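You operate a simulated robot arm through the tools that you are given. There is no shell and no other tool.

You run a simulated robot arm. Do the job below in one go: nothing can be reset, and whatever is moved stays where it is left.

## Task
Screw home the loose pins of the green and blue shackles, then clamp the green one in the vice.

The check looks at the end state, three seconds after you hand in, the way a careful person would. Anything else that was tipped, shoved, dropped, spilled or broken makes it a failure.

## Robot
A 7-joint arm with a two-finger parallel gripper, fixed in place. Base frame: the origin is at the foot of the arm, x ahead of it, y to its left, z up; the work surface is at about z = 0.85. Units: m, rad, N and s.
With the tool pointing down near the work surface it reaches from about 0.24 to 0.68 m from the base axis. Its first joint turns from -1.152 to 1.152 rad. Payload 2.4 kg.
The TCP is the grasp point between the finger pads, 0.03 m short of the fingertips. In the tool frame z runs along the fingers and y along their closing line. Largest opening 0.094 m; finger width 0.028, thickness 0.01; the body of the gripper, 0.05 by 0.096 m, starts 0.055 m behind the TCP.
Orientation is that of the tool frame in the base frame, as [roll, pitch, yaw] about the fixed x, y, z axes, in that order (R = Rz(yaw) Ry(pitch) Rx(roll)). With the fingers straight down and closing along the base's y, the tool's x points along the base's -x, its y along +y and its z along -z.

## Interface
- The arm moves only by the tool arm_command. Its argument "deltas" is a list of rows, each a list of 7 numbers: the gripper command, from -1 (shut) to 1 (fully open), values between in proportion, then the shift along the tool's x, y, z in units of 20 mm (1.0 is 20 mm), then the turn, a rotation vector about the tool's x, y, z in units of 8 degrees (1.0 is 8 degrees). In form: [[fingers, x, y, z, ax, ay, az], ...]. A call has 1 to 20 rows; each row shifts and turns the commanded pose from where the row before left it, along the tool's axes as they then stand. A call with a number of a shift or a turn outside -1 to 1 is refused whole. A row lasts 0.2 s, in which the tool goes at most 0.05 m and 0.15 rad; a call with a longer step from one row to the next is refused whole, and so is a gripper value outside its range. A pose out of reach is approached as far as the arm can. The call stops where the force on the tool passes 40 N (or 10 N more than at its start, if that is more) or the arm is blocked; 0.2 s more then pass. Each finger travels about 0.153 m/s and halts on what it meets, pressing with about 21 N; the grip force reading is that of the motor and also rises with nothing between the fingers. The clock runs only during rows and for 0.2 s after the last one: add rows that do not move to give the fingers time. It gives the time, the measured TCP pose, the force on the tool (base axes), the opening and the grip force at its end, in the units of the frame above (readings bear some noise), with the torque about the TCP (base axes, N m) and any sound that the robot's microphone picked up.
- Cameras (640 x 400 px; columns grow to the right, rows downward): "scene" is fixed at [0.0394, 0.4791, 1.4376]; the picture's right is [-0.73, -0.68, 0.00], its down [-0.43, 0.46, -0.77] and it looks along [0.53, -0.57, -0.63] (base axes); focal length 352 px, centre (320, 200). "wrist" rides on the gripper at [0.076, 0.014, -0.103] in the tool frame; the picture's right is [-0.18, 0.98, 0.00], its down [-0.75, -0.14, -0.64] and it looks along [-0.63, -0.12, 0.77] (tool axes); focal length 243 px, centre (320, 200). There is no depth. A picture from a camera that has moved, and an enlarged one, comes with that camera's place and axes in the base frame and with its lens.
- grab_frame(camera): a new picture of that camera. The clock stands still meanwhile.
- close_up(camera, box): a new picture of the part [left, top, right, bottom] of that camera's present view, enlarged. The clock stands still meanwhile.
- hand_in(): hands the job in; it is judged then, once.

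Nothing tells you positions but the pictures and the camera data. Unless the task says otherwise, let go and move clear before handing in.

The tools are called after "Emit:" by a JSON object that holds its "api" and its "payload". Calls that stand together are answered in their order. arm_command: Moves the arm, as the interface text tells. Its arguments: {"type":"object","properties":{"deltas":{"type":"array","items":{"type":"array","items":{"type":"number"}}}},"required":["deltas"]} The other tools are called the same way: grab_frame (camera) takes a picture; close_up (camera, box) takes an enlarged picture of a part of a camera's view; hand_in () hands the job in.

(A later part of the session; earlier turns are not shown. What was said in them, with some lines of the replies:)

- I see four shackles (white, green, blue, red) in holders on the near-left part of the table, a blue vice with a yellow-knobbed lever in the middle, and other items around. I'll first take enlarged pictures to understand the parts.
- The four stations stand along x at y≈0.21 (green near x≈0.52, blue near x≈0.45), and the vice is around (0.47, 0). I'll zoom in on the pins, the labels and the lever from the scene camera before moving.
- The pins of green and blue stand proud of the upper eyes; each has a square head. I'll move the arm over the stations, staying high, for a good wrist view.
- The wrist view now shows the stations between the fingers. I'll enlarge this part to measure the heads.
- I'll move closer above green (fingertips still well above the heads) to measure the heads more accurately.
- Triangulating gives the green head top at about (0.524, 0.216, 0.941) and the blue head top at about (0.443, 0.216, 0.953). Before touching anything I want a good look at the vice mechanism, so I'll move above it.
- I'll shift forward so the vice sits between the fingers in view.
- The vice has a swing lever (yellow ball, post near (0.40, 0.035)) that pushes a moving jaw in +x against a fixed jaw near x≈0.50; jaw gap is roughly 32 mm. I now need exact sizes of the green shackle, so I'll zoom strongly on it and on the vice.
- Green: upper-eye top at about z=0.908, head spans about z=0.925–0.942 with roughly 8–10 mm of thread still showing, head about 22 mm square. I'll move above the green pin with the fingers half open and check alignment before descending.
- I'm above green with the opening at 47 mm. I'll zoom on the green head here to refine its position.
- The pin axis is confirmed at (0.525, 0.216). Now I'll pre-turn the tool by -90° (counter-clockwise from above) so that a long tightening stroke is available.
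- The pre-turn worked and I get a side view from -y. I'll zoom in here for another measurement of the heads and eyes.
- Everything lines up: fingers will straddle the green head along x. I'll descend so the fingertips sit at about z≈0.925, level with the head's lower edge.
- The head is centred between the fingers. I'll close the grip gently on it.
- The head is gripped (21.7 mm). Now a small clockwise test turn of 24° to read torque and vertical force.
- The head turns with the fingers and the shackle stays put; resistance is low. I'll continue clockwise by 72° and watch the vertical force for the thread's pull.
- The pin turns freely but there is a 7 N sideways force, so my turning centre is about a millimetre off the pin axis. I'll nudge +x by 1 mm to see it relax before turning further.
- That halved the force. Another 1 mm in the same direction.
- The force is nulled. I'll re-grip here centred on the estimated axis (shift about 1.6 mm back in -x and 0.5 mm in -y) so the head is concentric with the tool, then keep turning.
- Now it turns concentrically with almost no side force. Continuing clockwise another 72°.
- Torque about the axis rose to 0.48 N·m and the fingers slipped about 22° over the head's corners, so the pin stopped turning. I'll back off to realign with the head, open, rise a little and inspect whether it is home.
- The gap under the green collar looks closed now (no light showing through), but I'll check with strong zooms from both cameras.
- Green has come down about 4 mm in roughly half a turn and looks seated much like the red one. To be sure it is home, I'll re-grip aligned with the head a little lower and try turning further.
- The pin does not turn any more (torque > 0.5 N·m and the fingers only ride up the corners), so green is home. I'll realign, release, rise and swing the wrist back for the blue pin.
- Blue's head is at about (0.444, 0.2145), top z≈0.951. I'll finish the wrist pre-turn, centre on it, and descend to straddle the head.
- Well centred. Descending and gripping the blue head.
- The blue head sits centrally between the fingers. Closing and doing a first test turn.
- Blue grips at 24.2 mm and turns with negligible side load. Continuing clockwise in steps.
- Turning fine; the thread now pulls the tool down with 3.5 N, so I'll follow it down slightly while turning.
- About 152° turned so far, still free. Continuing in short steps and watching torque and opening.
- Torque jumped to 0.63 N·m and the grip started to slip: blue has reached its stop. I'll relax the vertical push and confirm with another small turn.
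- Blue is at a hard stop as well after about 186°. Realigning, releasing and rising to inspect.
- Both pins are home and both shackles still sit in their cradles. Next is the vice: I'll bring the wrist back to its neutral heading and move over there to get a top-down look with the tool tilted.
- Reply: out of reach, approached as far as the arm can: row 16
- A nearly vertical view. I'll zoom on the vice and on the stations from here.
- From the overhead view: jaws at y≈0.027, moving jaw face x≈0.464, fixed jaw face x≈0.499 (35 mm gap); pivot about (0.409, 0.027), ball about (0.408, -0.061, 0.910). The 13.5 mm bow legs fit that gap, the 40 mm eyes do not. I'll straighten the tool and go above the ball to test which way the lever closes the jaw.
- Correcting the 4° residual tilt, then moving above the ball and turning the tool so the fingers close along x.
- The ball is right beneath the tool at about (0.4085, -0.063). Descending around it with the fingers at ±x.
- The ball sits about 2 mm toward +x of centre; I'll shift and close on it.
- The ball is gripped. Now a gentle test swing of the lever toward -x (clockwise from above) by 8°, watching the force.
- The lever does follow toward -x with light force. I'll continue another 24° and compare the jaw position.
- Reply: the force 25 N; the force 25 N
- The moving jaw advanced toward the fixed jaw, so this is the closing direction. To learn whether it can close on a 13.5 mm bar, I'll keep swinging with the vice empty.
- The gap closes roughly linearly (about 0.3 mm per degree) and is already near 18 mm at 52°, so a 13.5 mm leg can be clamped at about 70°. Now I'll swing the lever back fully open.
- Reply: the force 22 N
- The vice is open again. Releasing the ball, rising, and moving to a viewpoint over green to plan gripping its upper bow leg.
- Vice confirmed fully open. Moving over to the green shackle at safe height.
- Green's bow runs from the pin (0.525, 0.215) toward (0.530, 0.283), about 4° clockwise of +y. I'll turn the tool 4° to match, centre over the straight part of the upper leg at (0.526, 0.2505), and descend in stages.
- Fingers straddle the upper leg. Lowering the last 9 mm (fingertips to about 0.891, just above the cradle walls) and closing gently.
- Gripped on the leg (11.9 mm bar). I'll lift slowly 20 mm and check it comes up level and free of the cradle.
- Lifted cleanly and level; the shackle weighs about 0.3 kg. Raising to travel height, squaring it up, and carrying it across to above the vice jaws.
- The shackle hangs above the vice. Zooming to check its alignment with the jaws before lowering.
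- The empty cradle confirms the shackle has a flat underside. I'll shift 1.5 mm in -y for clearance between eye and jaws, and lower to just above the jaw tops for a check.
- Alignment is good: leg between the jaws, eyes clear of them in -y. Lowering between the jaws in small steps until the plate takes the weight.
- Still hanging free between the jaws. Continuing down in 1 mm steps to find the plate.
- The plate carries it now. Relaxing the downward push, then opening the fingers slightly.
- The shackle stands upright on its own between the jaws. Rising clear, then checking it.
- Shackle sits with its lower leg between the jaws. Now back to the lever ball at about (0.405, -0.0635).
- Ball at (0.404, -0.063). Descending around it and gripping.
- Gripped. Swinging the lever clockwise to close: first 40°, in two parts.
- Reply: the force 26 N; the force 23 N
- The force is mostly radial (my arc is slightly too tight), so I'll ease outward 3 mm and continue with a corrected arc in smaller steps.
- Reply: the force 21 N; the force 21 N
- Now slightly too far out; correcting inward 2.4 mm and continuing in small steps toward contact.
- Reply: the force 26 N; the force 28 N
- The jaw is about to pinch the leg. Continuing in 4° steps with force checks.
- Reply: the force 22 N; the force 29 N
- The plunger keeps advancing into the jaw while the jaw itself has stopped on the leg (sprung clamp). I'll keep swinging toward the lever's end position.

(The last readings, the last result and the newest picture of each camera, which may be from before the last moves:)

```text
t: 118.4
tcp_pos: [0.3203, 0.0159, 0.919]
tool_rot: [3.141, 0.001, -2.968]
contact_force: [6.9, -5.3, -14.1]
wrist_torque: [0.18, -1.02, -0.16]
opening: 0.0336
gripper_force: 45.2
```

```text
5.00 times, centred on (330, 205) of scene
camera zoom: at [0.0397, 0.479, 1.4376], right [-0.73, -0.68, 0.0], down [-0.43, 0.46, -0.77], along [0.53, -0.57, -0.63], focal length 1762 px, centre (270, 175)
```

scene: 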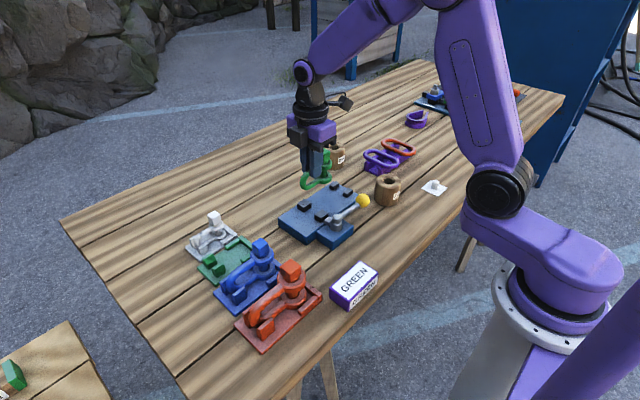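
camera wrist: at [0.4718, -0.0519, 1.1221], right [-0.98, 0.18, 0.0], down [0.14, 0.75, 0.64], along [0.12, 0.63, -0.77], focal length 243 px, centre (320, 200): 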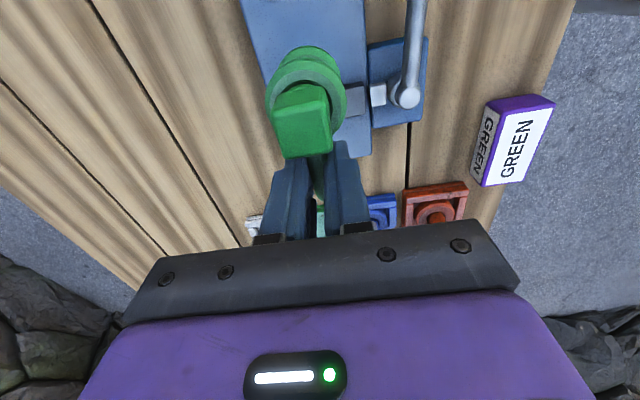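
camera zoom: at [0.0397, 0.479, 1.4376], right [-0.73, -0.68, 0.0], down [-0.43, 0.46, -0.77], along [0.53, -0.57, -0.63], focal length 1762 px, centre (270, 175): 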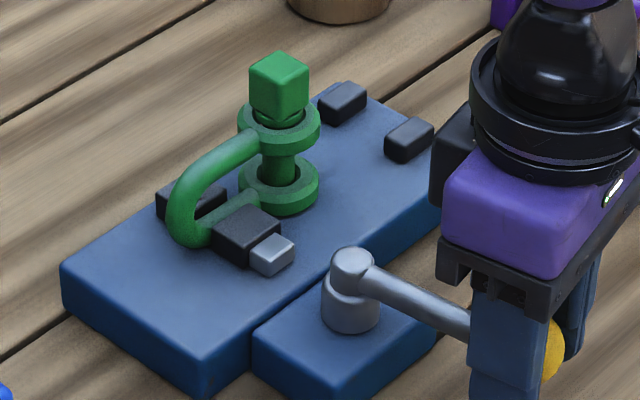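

Resistance is gently rising (about 5 N). Continuing to find the end stop.

Emit:
{"api": "arm_command", "payload": {"deltas": [[-1, -0.02, 0.312, 0, 0, 0, 0.5], [-1, 0, 0, 0, 0, 0, 0]]}}

Emit:
{"api": "arm_command", "payload": {"deltas": [[-1, -0.02, 0.312, 0, 0, 0, 0.5], [-1, 0, 0, 0, 0, 0, 0]]}}

Emit:
{"api": "close_up", "payload": {"camera": "scene", "box": [290, 165, 370, 245]}}

```text
t: 119.0
tcp_pos: [0.3206, 0.0218, 0.9203]
tool_rot: [3.141, -0.002, -3.037]
contact_force: [11.1, -1.2, -26.2]
wrist_torque: [0.0, 0.03, -0.02]
opening: 0.0335
gripper_force: 44.7
```

```text
t: 119.6
tcp_pos: [0.3204, 0.028, 0.9196]
tool_rot: [-3.139, -0.004, -3.107]
contact_force: [11.7, -1.4, -10.1]
wrist_torque: [-0.08, 0.54, 0.12]
opening: 0.0337
gripper_force: 45.3
```

```text
5.00 times, centred on (330, 205) of scene
camera zoom: at [0.0398, 0.4791, 1.4376], right [-0.73, -0.68, 0.0], down [-0.43, 0.46, -0.77], along [0.53, -0.57, -0.63], focal length 1762 px, centre (270, 175)
```

zoom: 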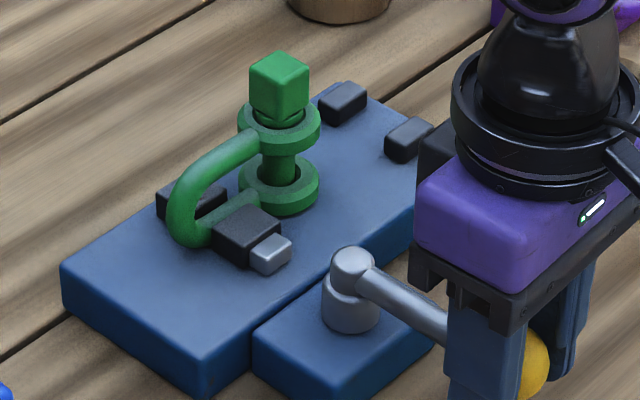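

Emit:
{"api": "arm_command", "payload": {"deltas": [[-1, -0.06, 0.312, 0, 0, 0, 0.5], [-1, 0, 0, 0, 0, 0, 0]]}}

Emit:
{"api": "arm_command", "payload": {"deltas": [[-1, -0.03, 0.312, 0, 0, 0, 0.5], [-1, 0, 0, 0, 0, 0, 0]]}}

Emit:
{"api": "close_up", "payload": {"camera": "scene", "box": [290, 165, 370, 245]}}

```text
t: 120.2
tcp_pos: [0.3193, 0.0335, 0.9193]
tool_rot: [3.141, 0.001, 3.107]
contact_force: [1.3, -1.0, 29.2]
wrist_torque: [0.01, -0.09, -0.04]
opening: 0.0333
gripper_force: 44.7
```

```text
t: 120.8
tcp_pos: [0.3205, 0.0397, 0.918]
tool_rot: [3.141, 0.001, 3.035]
contact_force: [1.8, 4.1, 19.2]
wrist_torque: [0.01, 0.11, 0.19]
opening: 0.0335
gripper_force: 44.8
```

```text
5.00 times, centred on (330, 205) of scene
camera zoom: at [0.0392, 0.4792, 1.4376], right [-0.73, -0.68, 0.0], down [-0.43, 0.46, -0.78], along [0.53, -0.57, -0.63], focal length 1762 px, centre (270, 175)
```

zoom: 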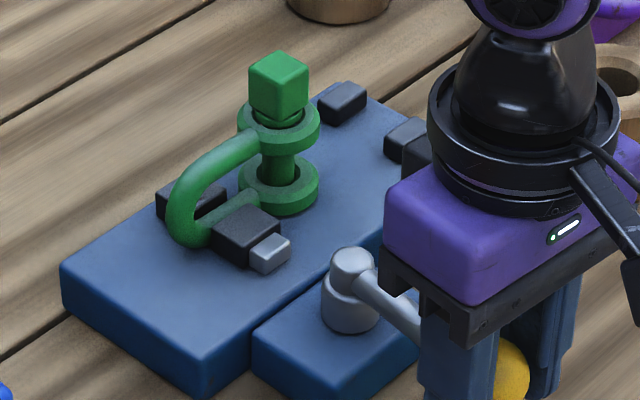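

The lever has passed dead centre (resistance turned slightly helpful), so this is an over-centre clamp. I'll nudge a little further to find the stop.

Emit:
{"api": "arm_command", "payload": {"deltas": [[-1, -0.03, 0.312, 0, 0, 0, 0.5], [-1, 0, 0, 0, 0, 0, 0]]}}

Emit:
{"api": "close_up", "payload": {"camera": "scene", "box": [290, 165, 370, 245]}}

```text
t: 121.6
tcp_pos: [0.321, 0.0411, 0.9189]
tool_rot: [-3.139, -0.005, 2.96]
contact_force: [2.5, -8.6, 2.3]
wrist_torque: [-0.16, -0.12, 0.29]
opening: 0.0336
gripper_force: 45.1
stopped in row 2: the force on the tool passed its limit at 42 N (the readings are from after the stop); the commanded pose is now the measured one
```

```text
5.00 times, centred on (330, 205) of scene
camera zoom: at [0.0394, 0.4789, 1.4377], right [-0.73, -0.68, 0.0], down [-0.43, 0.46, -0.77], along [0.53, -0.57, -0.63], focal length 1762 px, centre (270, 175)
```

zoom: 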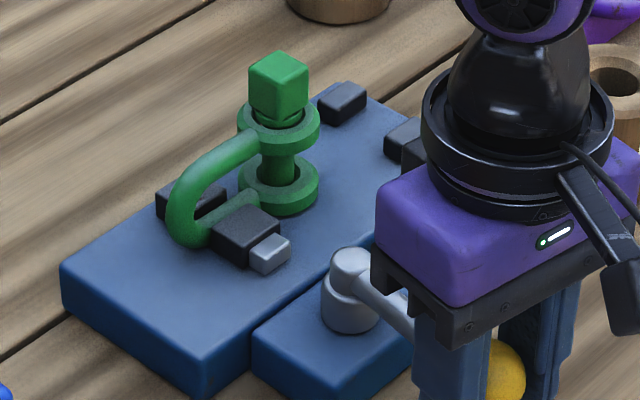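

The lever reached its end stop (about 100° of swing, past dead centre), and the jaw is holding the leg. Let me check the surroundings before opening the fingers near the GREEN sign block.

Emit:
{"api": "grab_frame", "payload": {"camera": "wrist"}}

Emit:
{"api": "grab_frame", "payload": {"camera": "scene"}}

```text
taken
camera wrist: at [0.2488, 0.0702, 1.021], right [0.36, 0.93, 0.0], down [0.72, -0.27, 0.64], along [0.59, -0.23, -0.77], focal length 243 px, centre (320, 200)
```

wrist: 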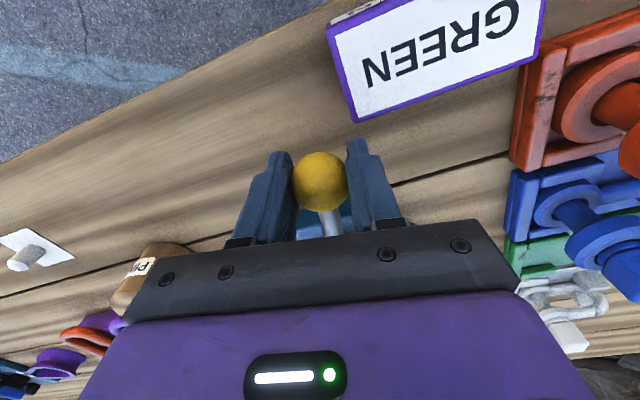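

```text
taken
```

scene: 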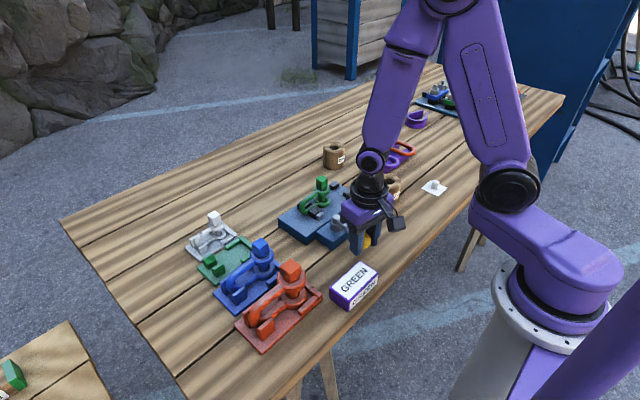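

The GREEN block's top is lower than the fingertips and a few millimetres aside; a small opening then straight up is safe.

Emit:
{"api": "arm_command", "payload": {"deltas": [[-0.2, 0, 0, 0, 0, 0, 0], [-0.08, 0, 0, 0, 0, 0, 0], [-0.08, 0, 0, -0.4, 0, 0, 0], [-0.08, 0, 0, -1, 0, 0, 0], [-0.08, 0, 0, -1, 0, 0, 0], [-0.08, 0, 0, -1, 0, 0, 0], [-0.08, 0, 0, -1, 0, 0, 0], [-0.08, 0, 0, -1, 0, 0, 0], [-0.08, 0, 0, -1, 0, 0, 0], [-0.08, 0, 0, 0, 0, 0, 0]]}}

Emit:
{"api": "grab_frame", "payload": {"camera": "wrist"}}

Emit:
{"api": "close_up", "payload": {"camera": "scene", "box": [270, 150, 400, 250]}}

```text
t: 123.8
tcp_pos: [0.3222, 0.0433, 1.0472]
tool_rot: [-3.137, -0.005, 2.961]
contact_force: [-0.3, -0.2, -0.4]
wrist_torque: [0.0, 0.0, 0.02]
opening: 0.0433
gripper_force: 0.1
```

```text
taken
camera wrist: at [0.2505, 0.0715, 1.1494], right [0.36, 0.93, 0.0], down [0.72, -0.27, 0.64], along [0.59, -0.23, -0.77], focal length 243 px, centre (320, 200)
```

wrist: 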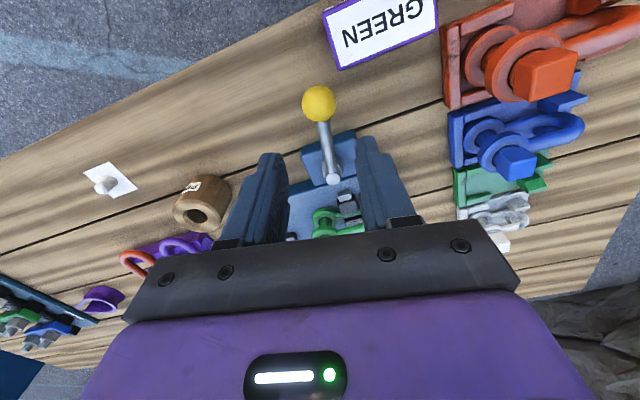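

```text
4.00 times, centred on (335, 200) of scene
camera zoom: at [0.0394, 0.4791, 1.4376], right [-0.73, -0.68, 0.0], down [-0.43, 0.46, -0.77], along [0.53, -0.57, -0.63], focal length 1410 px, centre (260, 200)
```

zoom: 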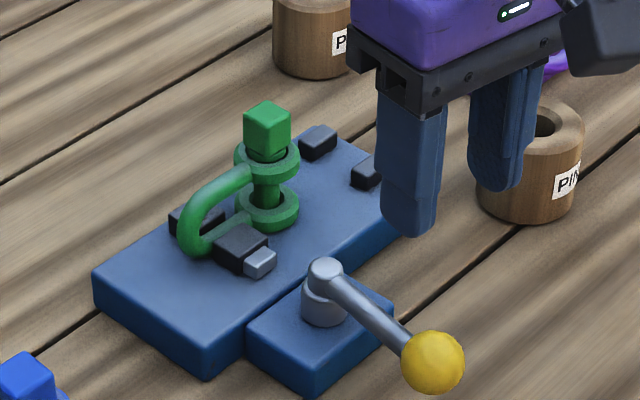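

Released; the lever stays over and the shackle stands held. I'll take a closer look at the jaws from a couple of angles.

Emit:
{"api": "arm_command", "payload": {"deltas": [[-0.08, 0, 0, -0.5, 0, 0, -0.7], [-0.08, 0, 0, -0.5, 0, 0, -0.7], [-0.08, 0, 0, -0.3, 0, 0, 0], [-0.08, -0.7, -0.5, 0, 0, 0, 0], [-0.08, -0.7, -0.5, 0, 0, 0, 0], [-0.08, -0.7, -0.5, 0, 0, 0, 0], [-0.08, 0, 0, 0, 0, 0, 0]]}}

Emit:
{"api": "grab_frame", "payload": {"camera": "wrist"}}

Emit:
{"api": "close_up", "payload": {"camera": "wrist", "box": [240, 80, 400, 220]}}

Emit:
{"api": "close_up", "payload": {"camera": "scene", "box": [295, 170, 345, 220]}}

```text
t: 125.4
tcp_pos: [0.365, 0.0114, 1.0715]
tool_rot: [-3.14, -0.005, -3.128]
contact_force: [0.0, -0.4, 0.0]
wrist_torque: [0.0, 0.0, -0.03]
opening: 0.0434
gripper_force: 0.0
```

```text
taken
camera wrist: at [0.2896, 0.0256, 1.1748], right [0.17, 0.99, 0.0], down [0.76, -0.13, 0.64], along [0.63, -0.11, -0.77], focal length 243 px, centre (320, 200)
```

wrist: 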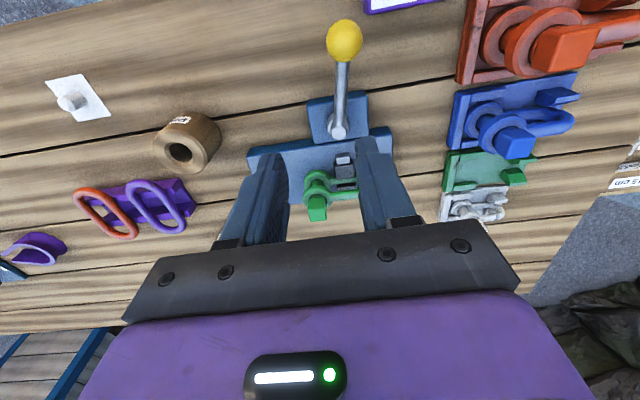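

```text
2.86 times, centred on (320, 150) of wrist
camera zoom: at [0.2896, 0.0256, 1.1748], right [0.17, 0.99, 0.0], down [0.76, -0.13, 0.64], along [0.63, -0.11, -0.77], focal length 693 px, centre (320, 343)
```

zoom: 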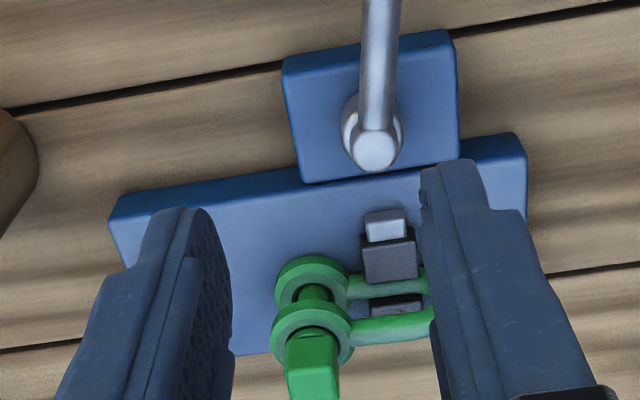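

```text
8.00 times, centred on (320, 195) of scene
camera zoom: at [0.0394, 0.4791, 1.4376], right [-0.73, -0.68, 0.0], down [-0.43, 0.46, -0.77], along [0.53, -0.57, -0.63], focal length 2819 px, centre (320, 240)
```

zoom: 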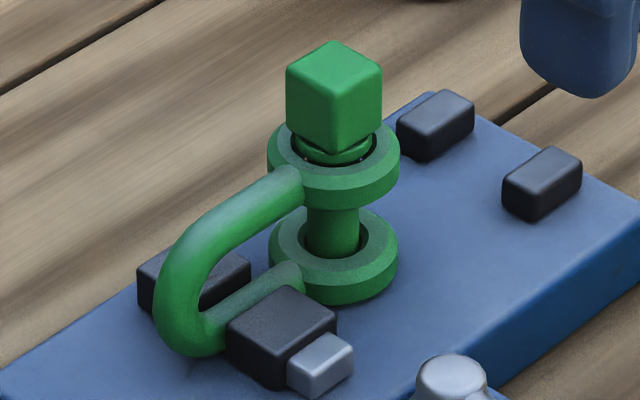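

The jaw faces measure about 12.4 mm apart on the 12 mm leg, so it is held on both sides. I now want to double-check that the pins are truly seated, comparing collars of all four at high zoom.

Emit:
{"api": "close_up", "payload": {"camera": "scene", "box": [310, 172, 334, 196]}}

Emit:
{"api": "close_up", "payload": {"camera": "scene", "box": [248, 236, 280, 268]}}

Emit:
{"api": "close_up", "payload": {"camera": "scene", "box": [272, 258, 310, 296]}}

Emit:
{"api": "close_up", "payload": {"camera": "scene", "box": [203, 208, 227, 232]}}

```text
16.00 times, centred on (322, 184) of scene
camera zoom: at [0.0394, 0.4791, 1.4376], right [-0.73, -0.68, 0.0], down [-0.43, 0.46, -0.77], along [0.53, -0.57, -0.63], focal length 5638 px, centre (288, 456)
```

zoom: 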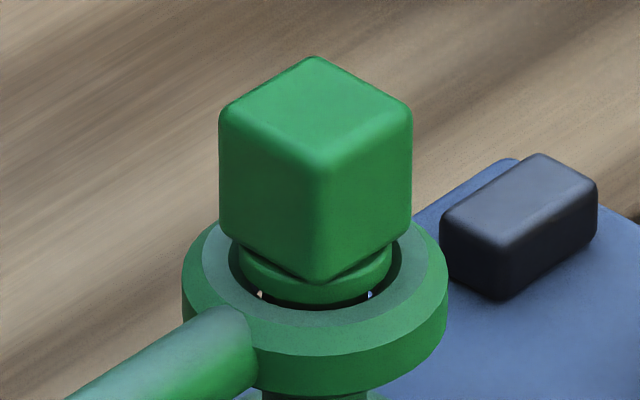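

```text
12.50 times, centred on (264, 252) of scene
camera zoom: at [0.0394, 0.4791, 1.4376], right [-0.73, -0.68, 0.0], down [-0.43, 0.46, -0.77], along [0.53, -0.57, -0.63], focal length 4405 px, centre (1020, -450)
```

zoom: 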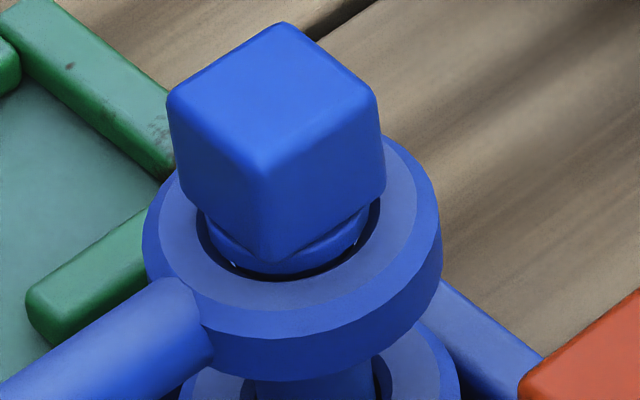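

```text
10.53 times, centred on (291, 277) of scene
camera zoom: at [0.0394, 0.4791, 1.4376], right [-0.73, -0.68, 0.0], down [-0.43, 0.46, -0.77], along [0.53, -0.57, -0.63], focal length 3709 px, centre (625, -610)
```

zoom: 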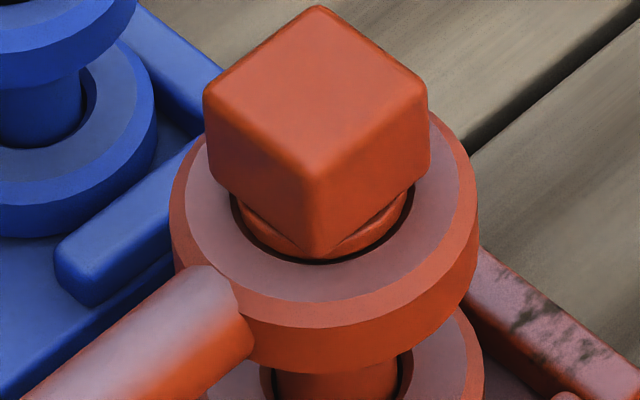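

```text
16.00 times, centred on (215, 220) of scene
camera zoom: at [0.0394, 0.4791, 1.4376], right [-0.73, -0.68, 0.0], down [-0.43, 0.46, -0.77], along [0.53, -0.57, -0.63], focal length 5638 px, centre (2000, -120)
```

zoom: 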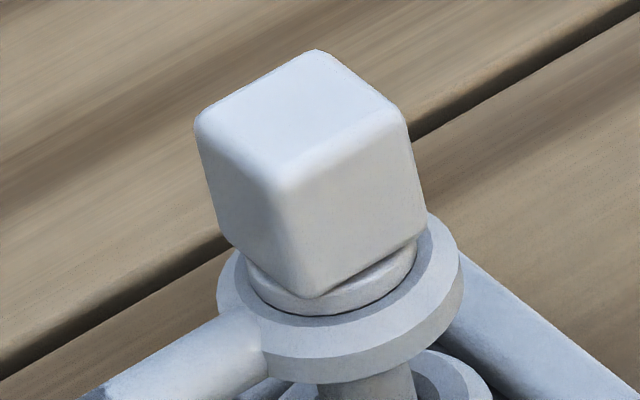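

Measured from these pictures, the collar undersides of green and blue are flush with the eye tops, just like on the seated white one, so both pins are home. Now I'll rise well clear and take a final look at everything.

Emit:
{"api": "arm_command", "payload": {"deltas": [[0, 0, 0, -1, 0, 0, 0], [0, 0, 0, -1, 0, 0, 0], [0, 0, 0, -1, 0, 0, 0], [0, 0.5, 0, -0.7, 0, 0, 0], [0, 0.5, 0, 0, 0, 0, 0], [0, 0, 0, 0, 0, 0, 0], [0, 0, 0, 0, 0, 0, 0], [0, 0, 0, 0, 0, 0, 0], [0, 0, 0, 0, 0, 0, 0]]}}

Emit:
{"api": "grab_frame", "payload": {"camera": "scene"}}

Emit:
{"api": "close_up", "payload": {"camera": "scene", "box": [270, 160, 390, 260]}}

Emit:
{"api": "close_up", "payload": {"camera": "wrist", "box": [160, 0, 480, 220]}}

```text
t: 127.4
tcp_pos: [0.3451, 0.0121, 1.147]
tool_rot: [-3.14, -0.007, -3.127]
contact_force: [-0.2, -0.7, -0.1]
wrist_torque: [0.03, -0.02, 0.0]
opening: 0.047
gripper_force: 0.0
```

```text
taken
```

scene: 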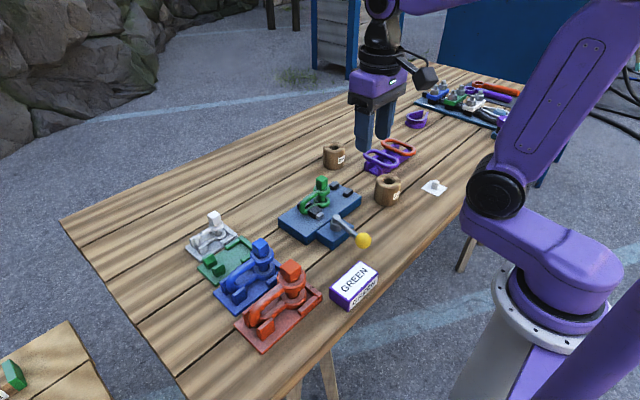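

```text
4.00 times, centred on (330, 210) of scene
camera zoom: at [0.0394, 0.4791, 1.4376], right [-0.73, -0.68, 0.0], down [-0.43, 0.46, -0.77], along [0.53, -0.57, -0.63], focal length 1410 px, centre (280, 160)
```

zoom: 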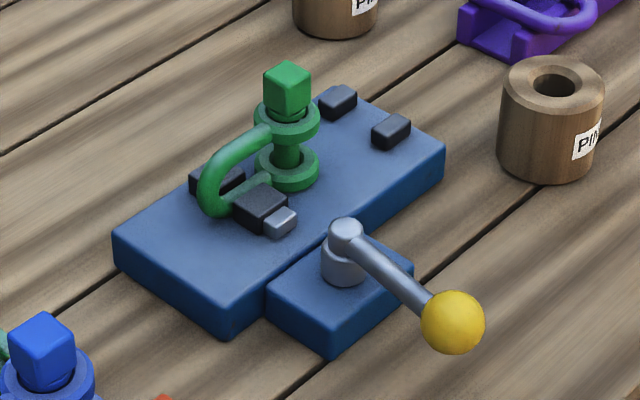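

```text
1.82 times, centred on (320, 110) of wrist
camera zoom: at [0.2687, 0.0268, 1.2499], right [0.17, 0.99, 0.0], down [0.76, -0.13, 0.64], along [0.63, -0.11, -0.77], focal length 441 px, centre (320, 364)
```

zoom: 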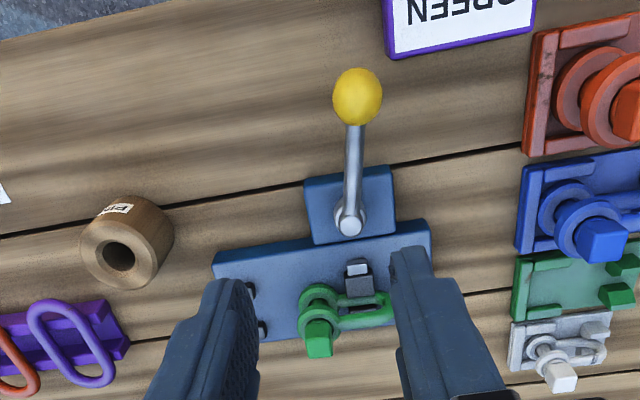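

Everything is at rest: both pins are home, green is clamped between the jaws with the lever past centre, and blue is still in its cradle. I see nothing else disturbed. The arm is clear, so I'm handing in.

Emit:
{"api": "hand_in", "payload": {}}

```text
The job is handed in.
```

I screwed both loose pins home and clamped the green shackle in the vice. The job is handed in, but no verdict has come back.

- **Pins:** I turned the green and blue pins clockwise about half a turn each, until they hit a hard stop. Further turning only made the fingers slip on the heads. In the pictures both collars sit level with the top of the upper eye, the same as on the white shackle, which looks seated.
- **Vice:** The green shackle stands upright with its lower leg between the jaws. Its eyes are about 40 mm across and would not fit the 35 mm opening. The closed jaws measure about 12.4 mm apart on the 12 mm leg. The lever is past centre at its end stop and stayed there when I let go. I did not tug on the shackle to test the hold.
- **Everything else:** The blue shackle shifted about 3 mm inside its cradle while I tightened its pin, and it is still seated there. I saw nothing else disturbed, and the arm is raised clear.
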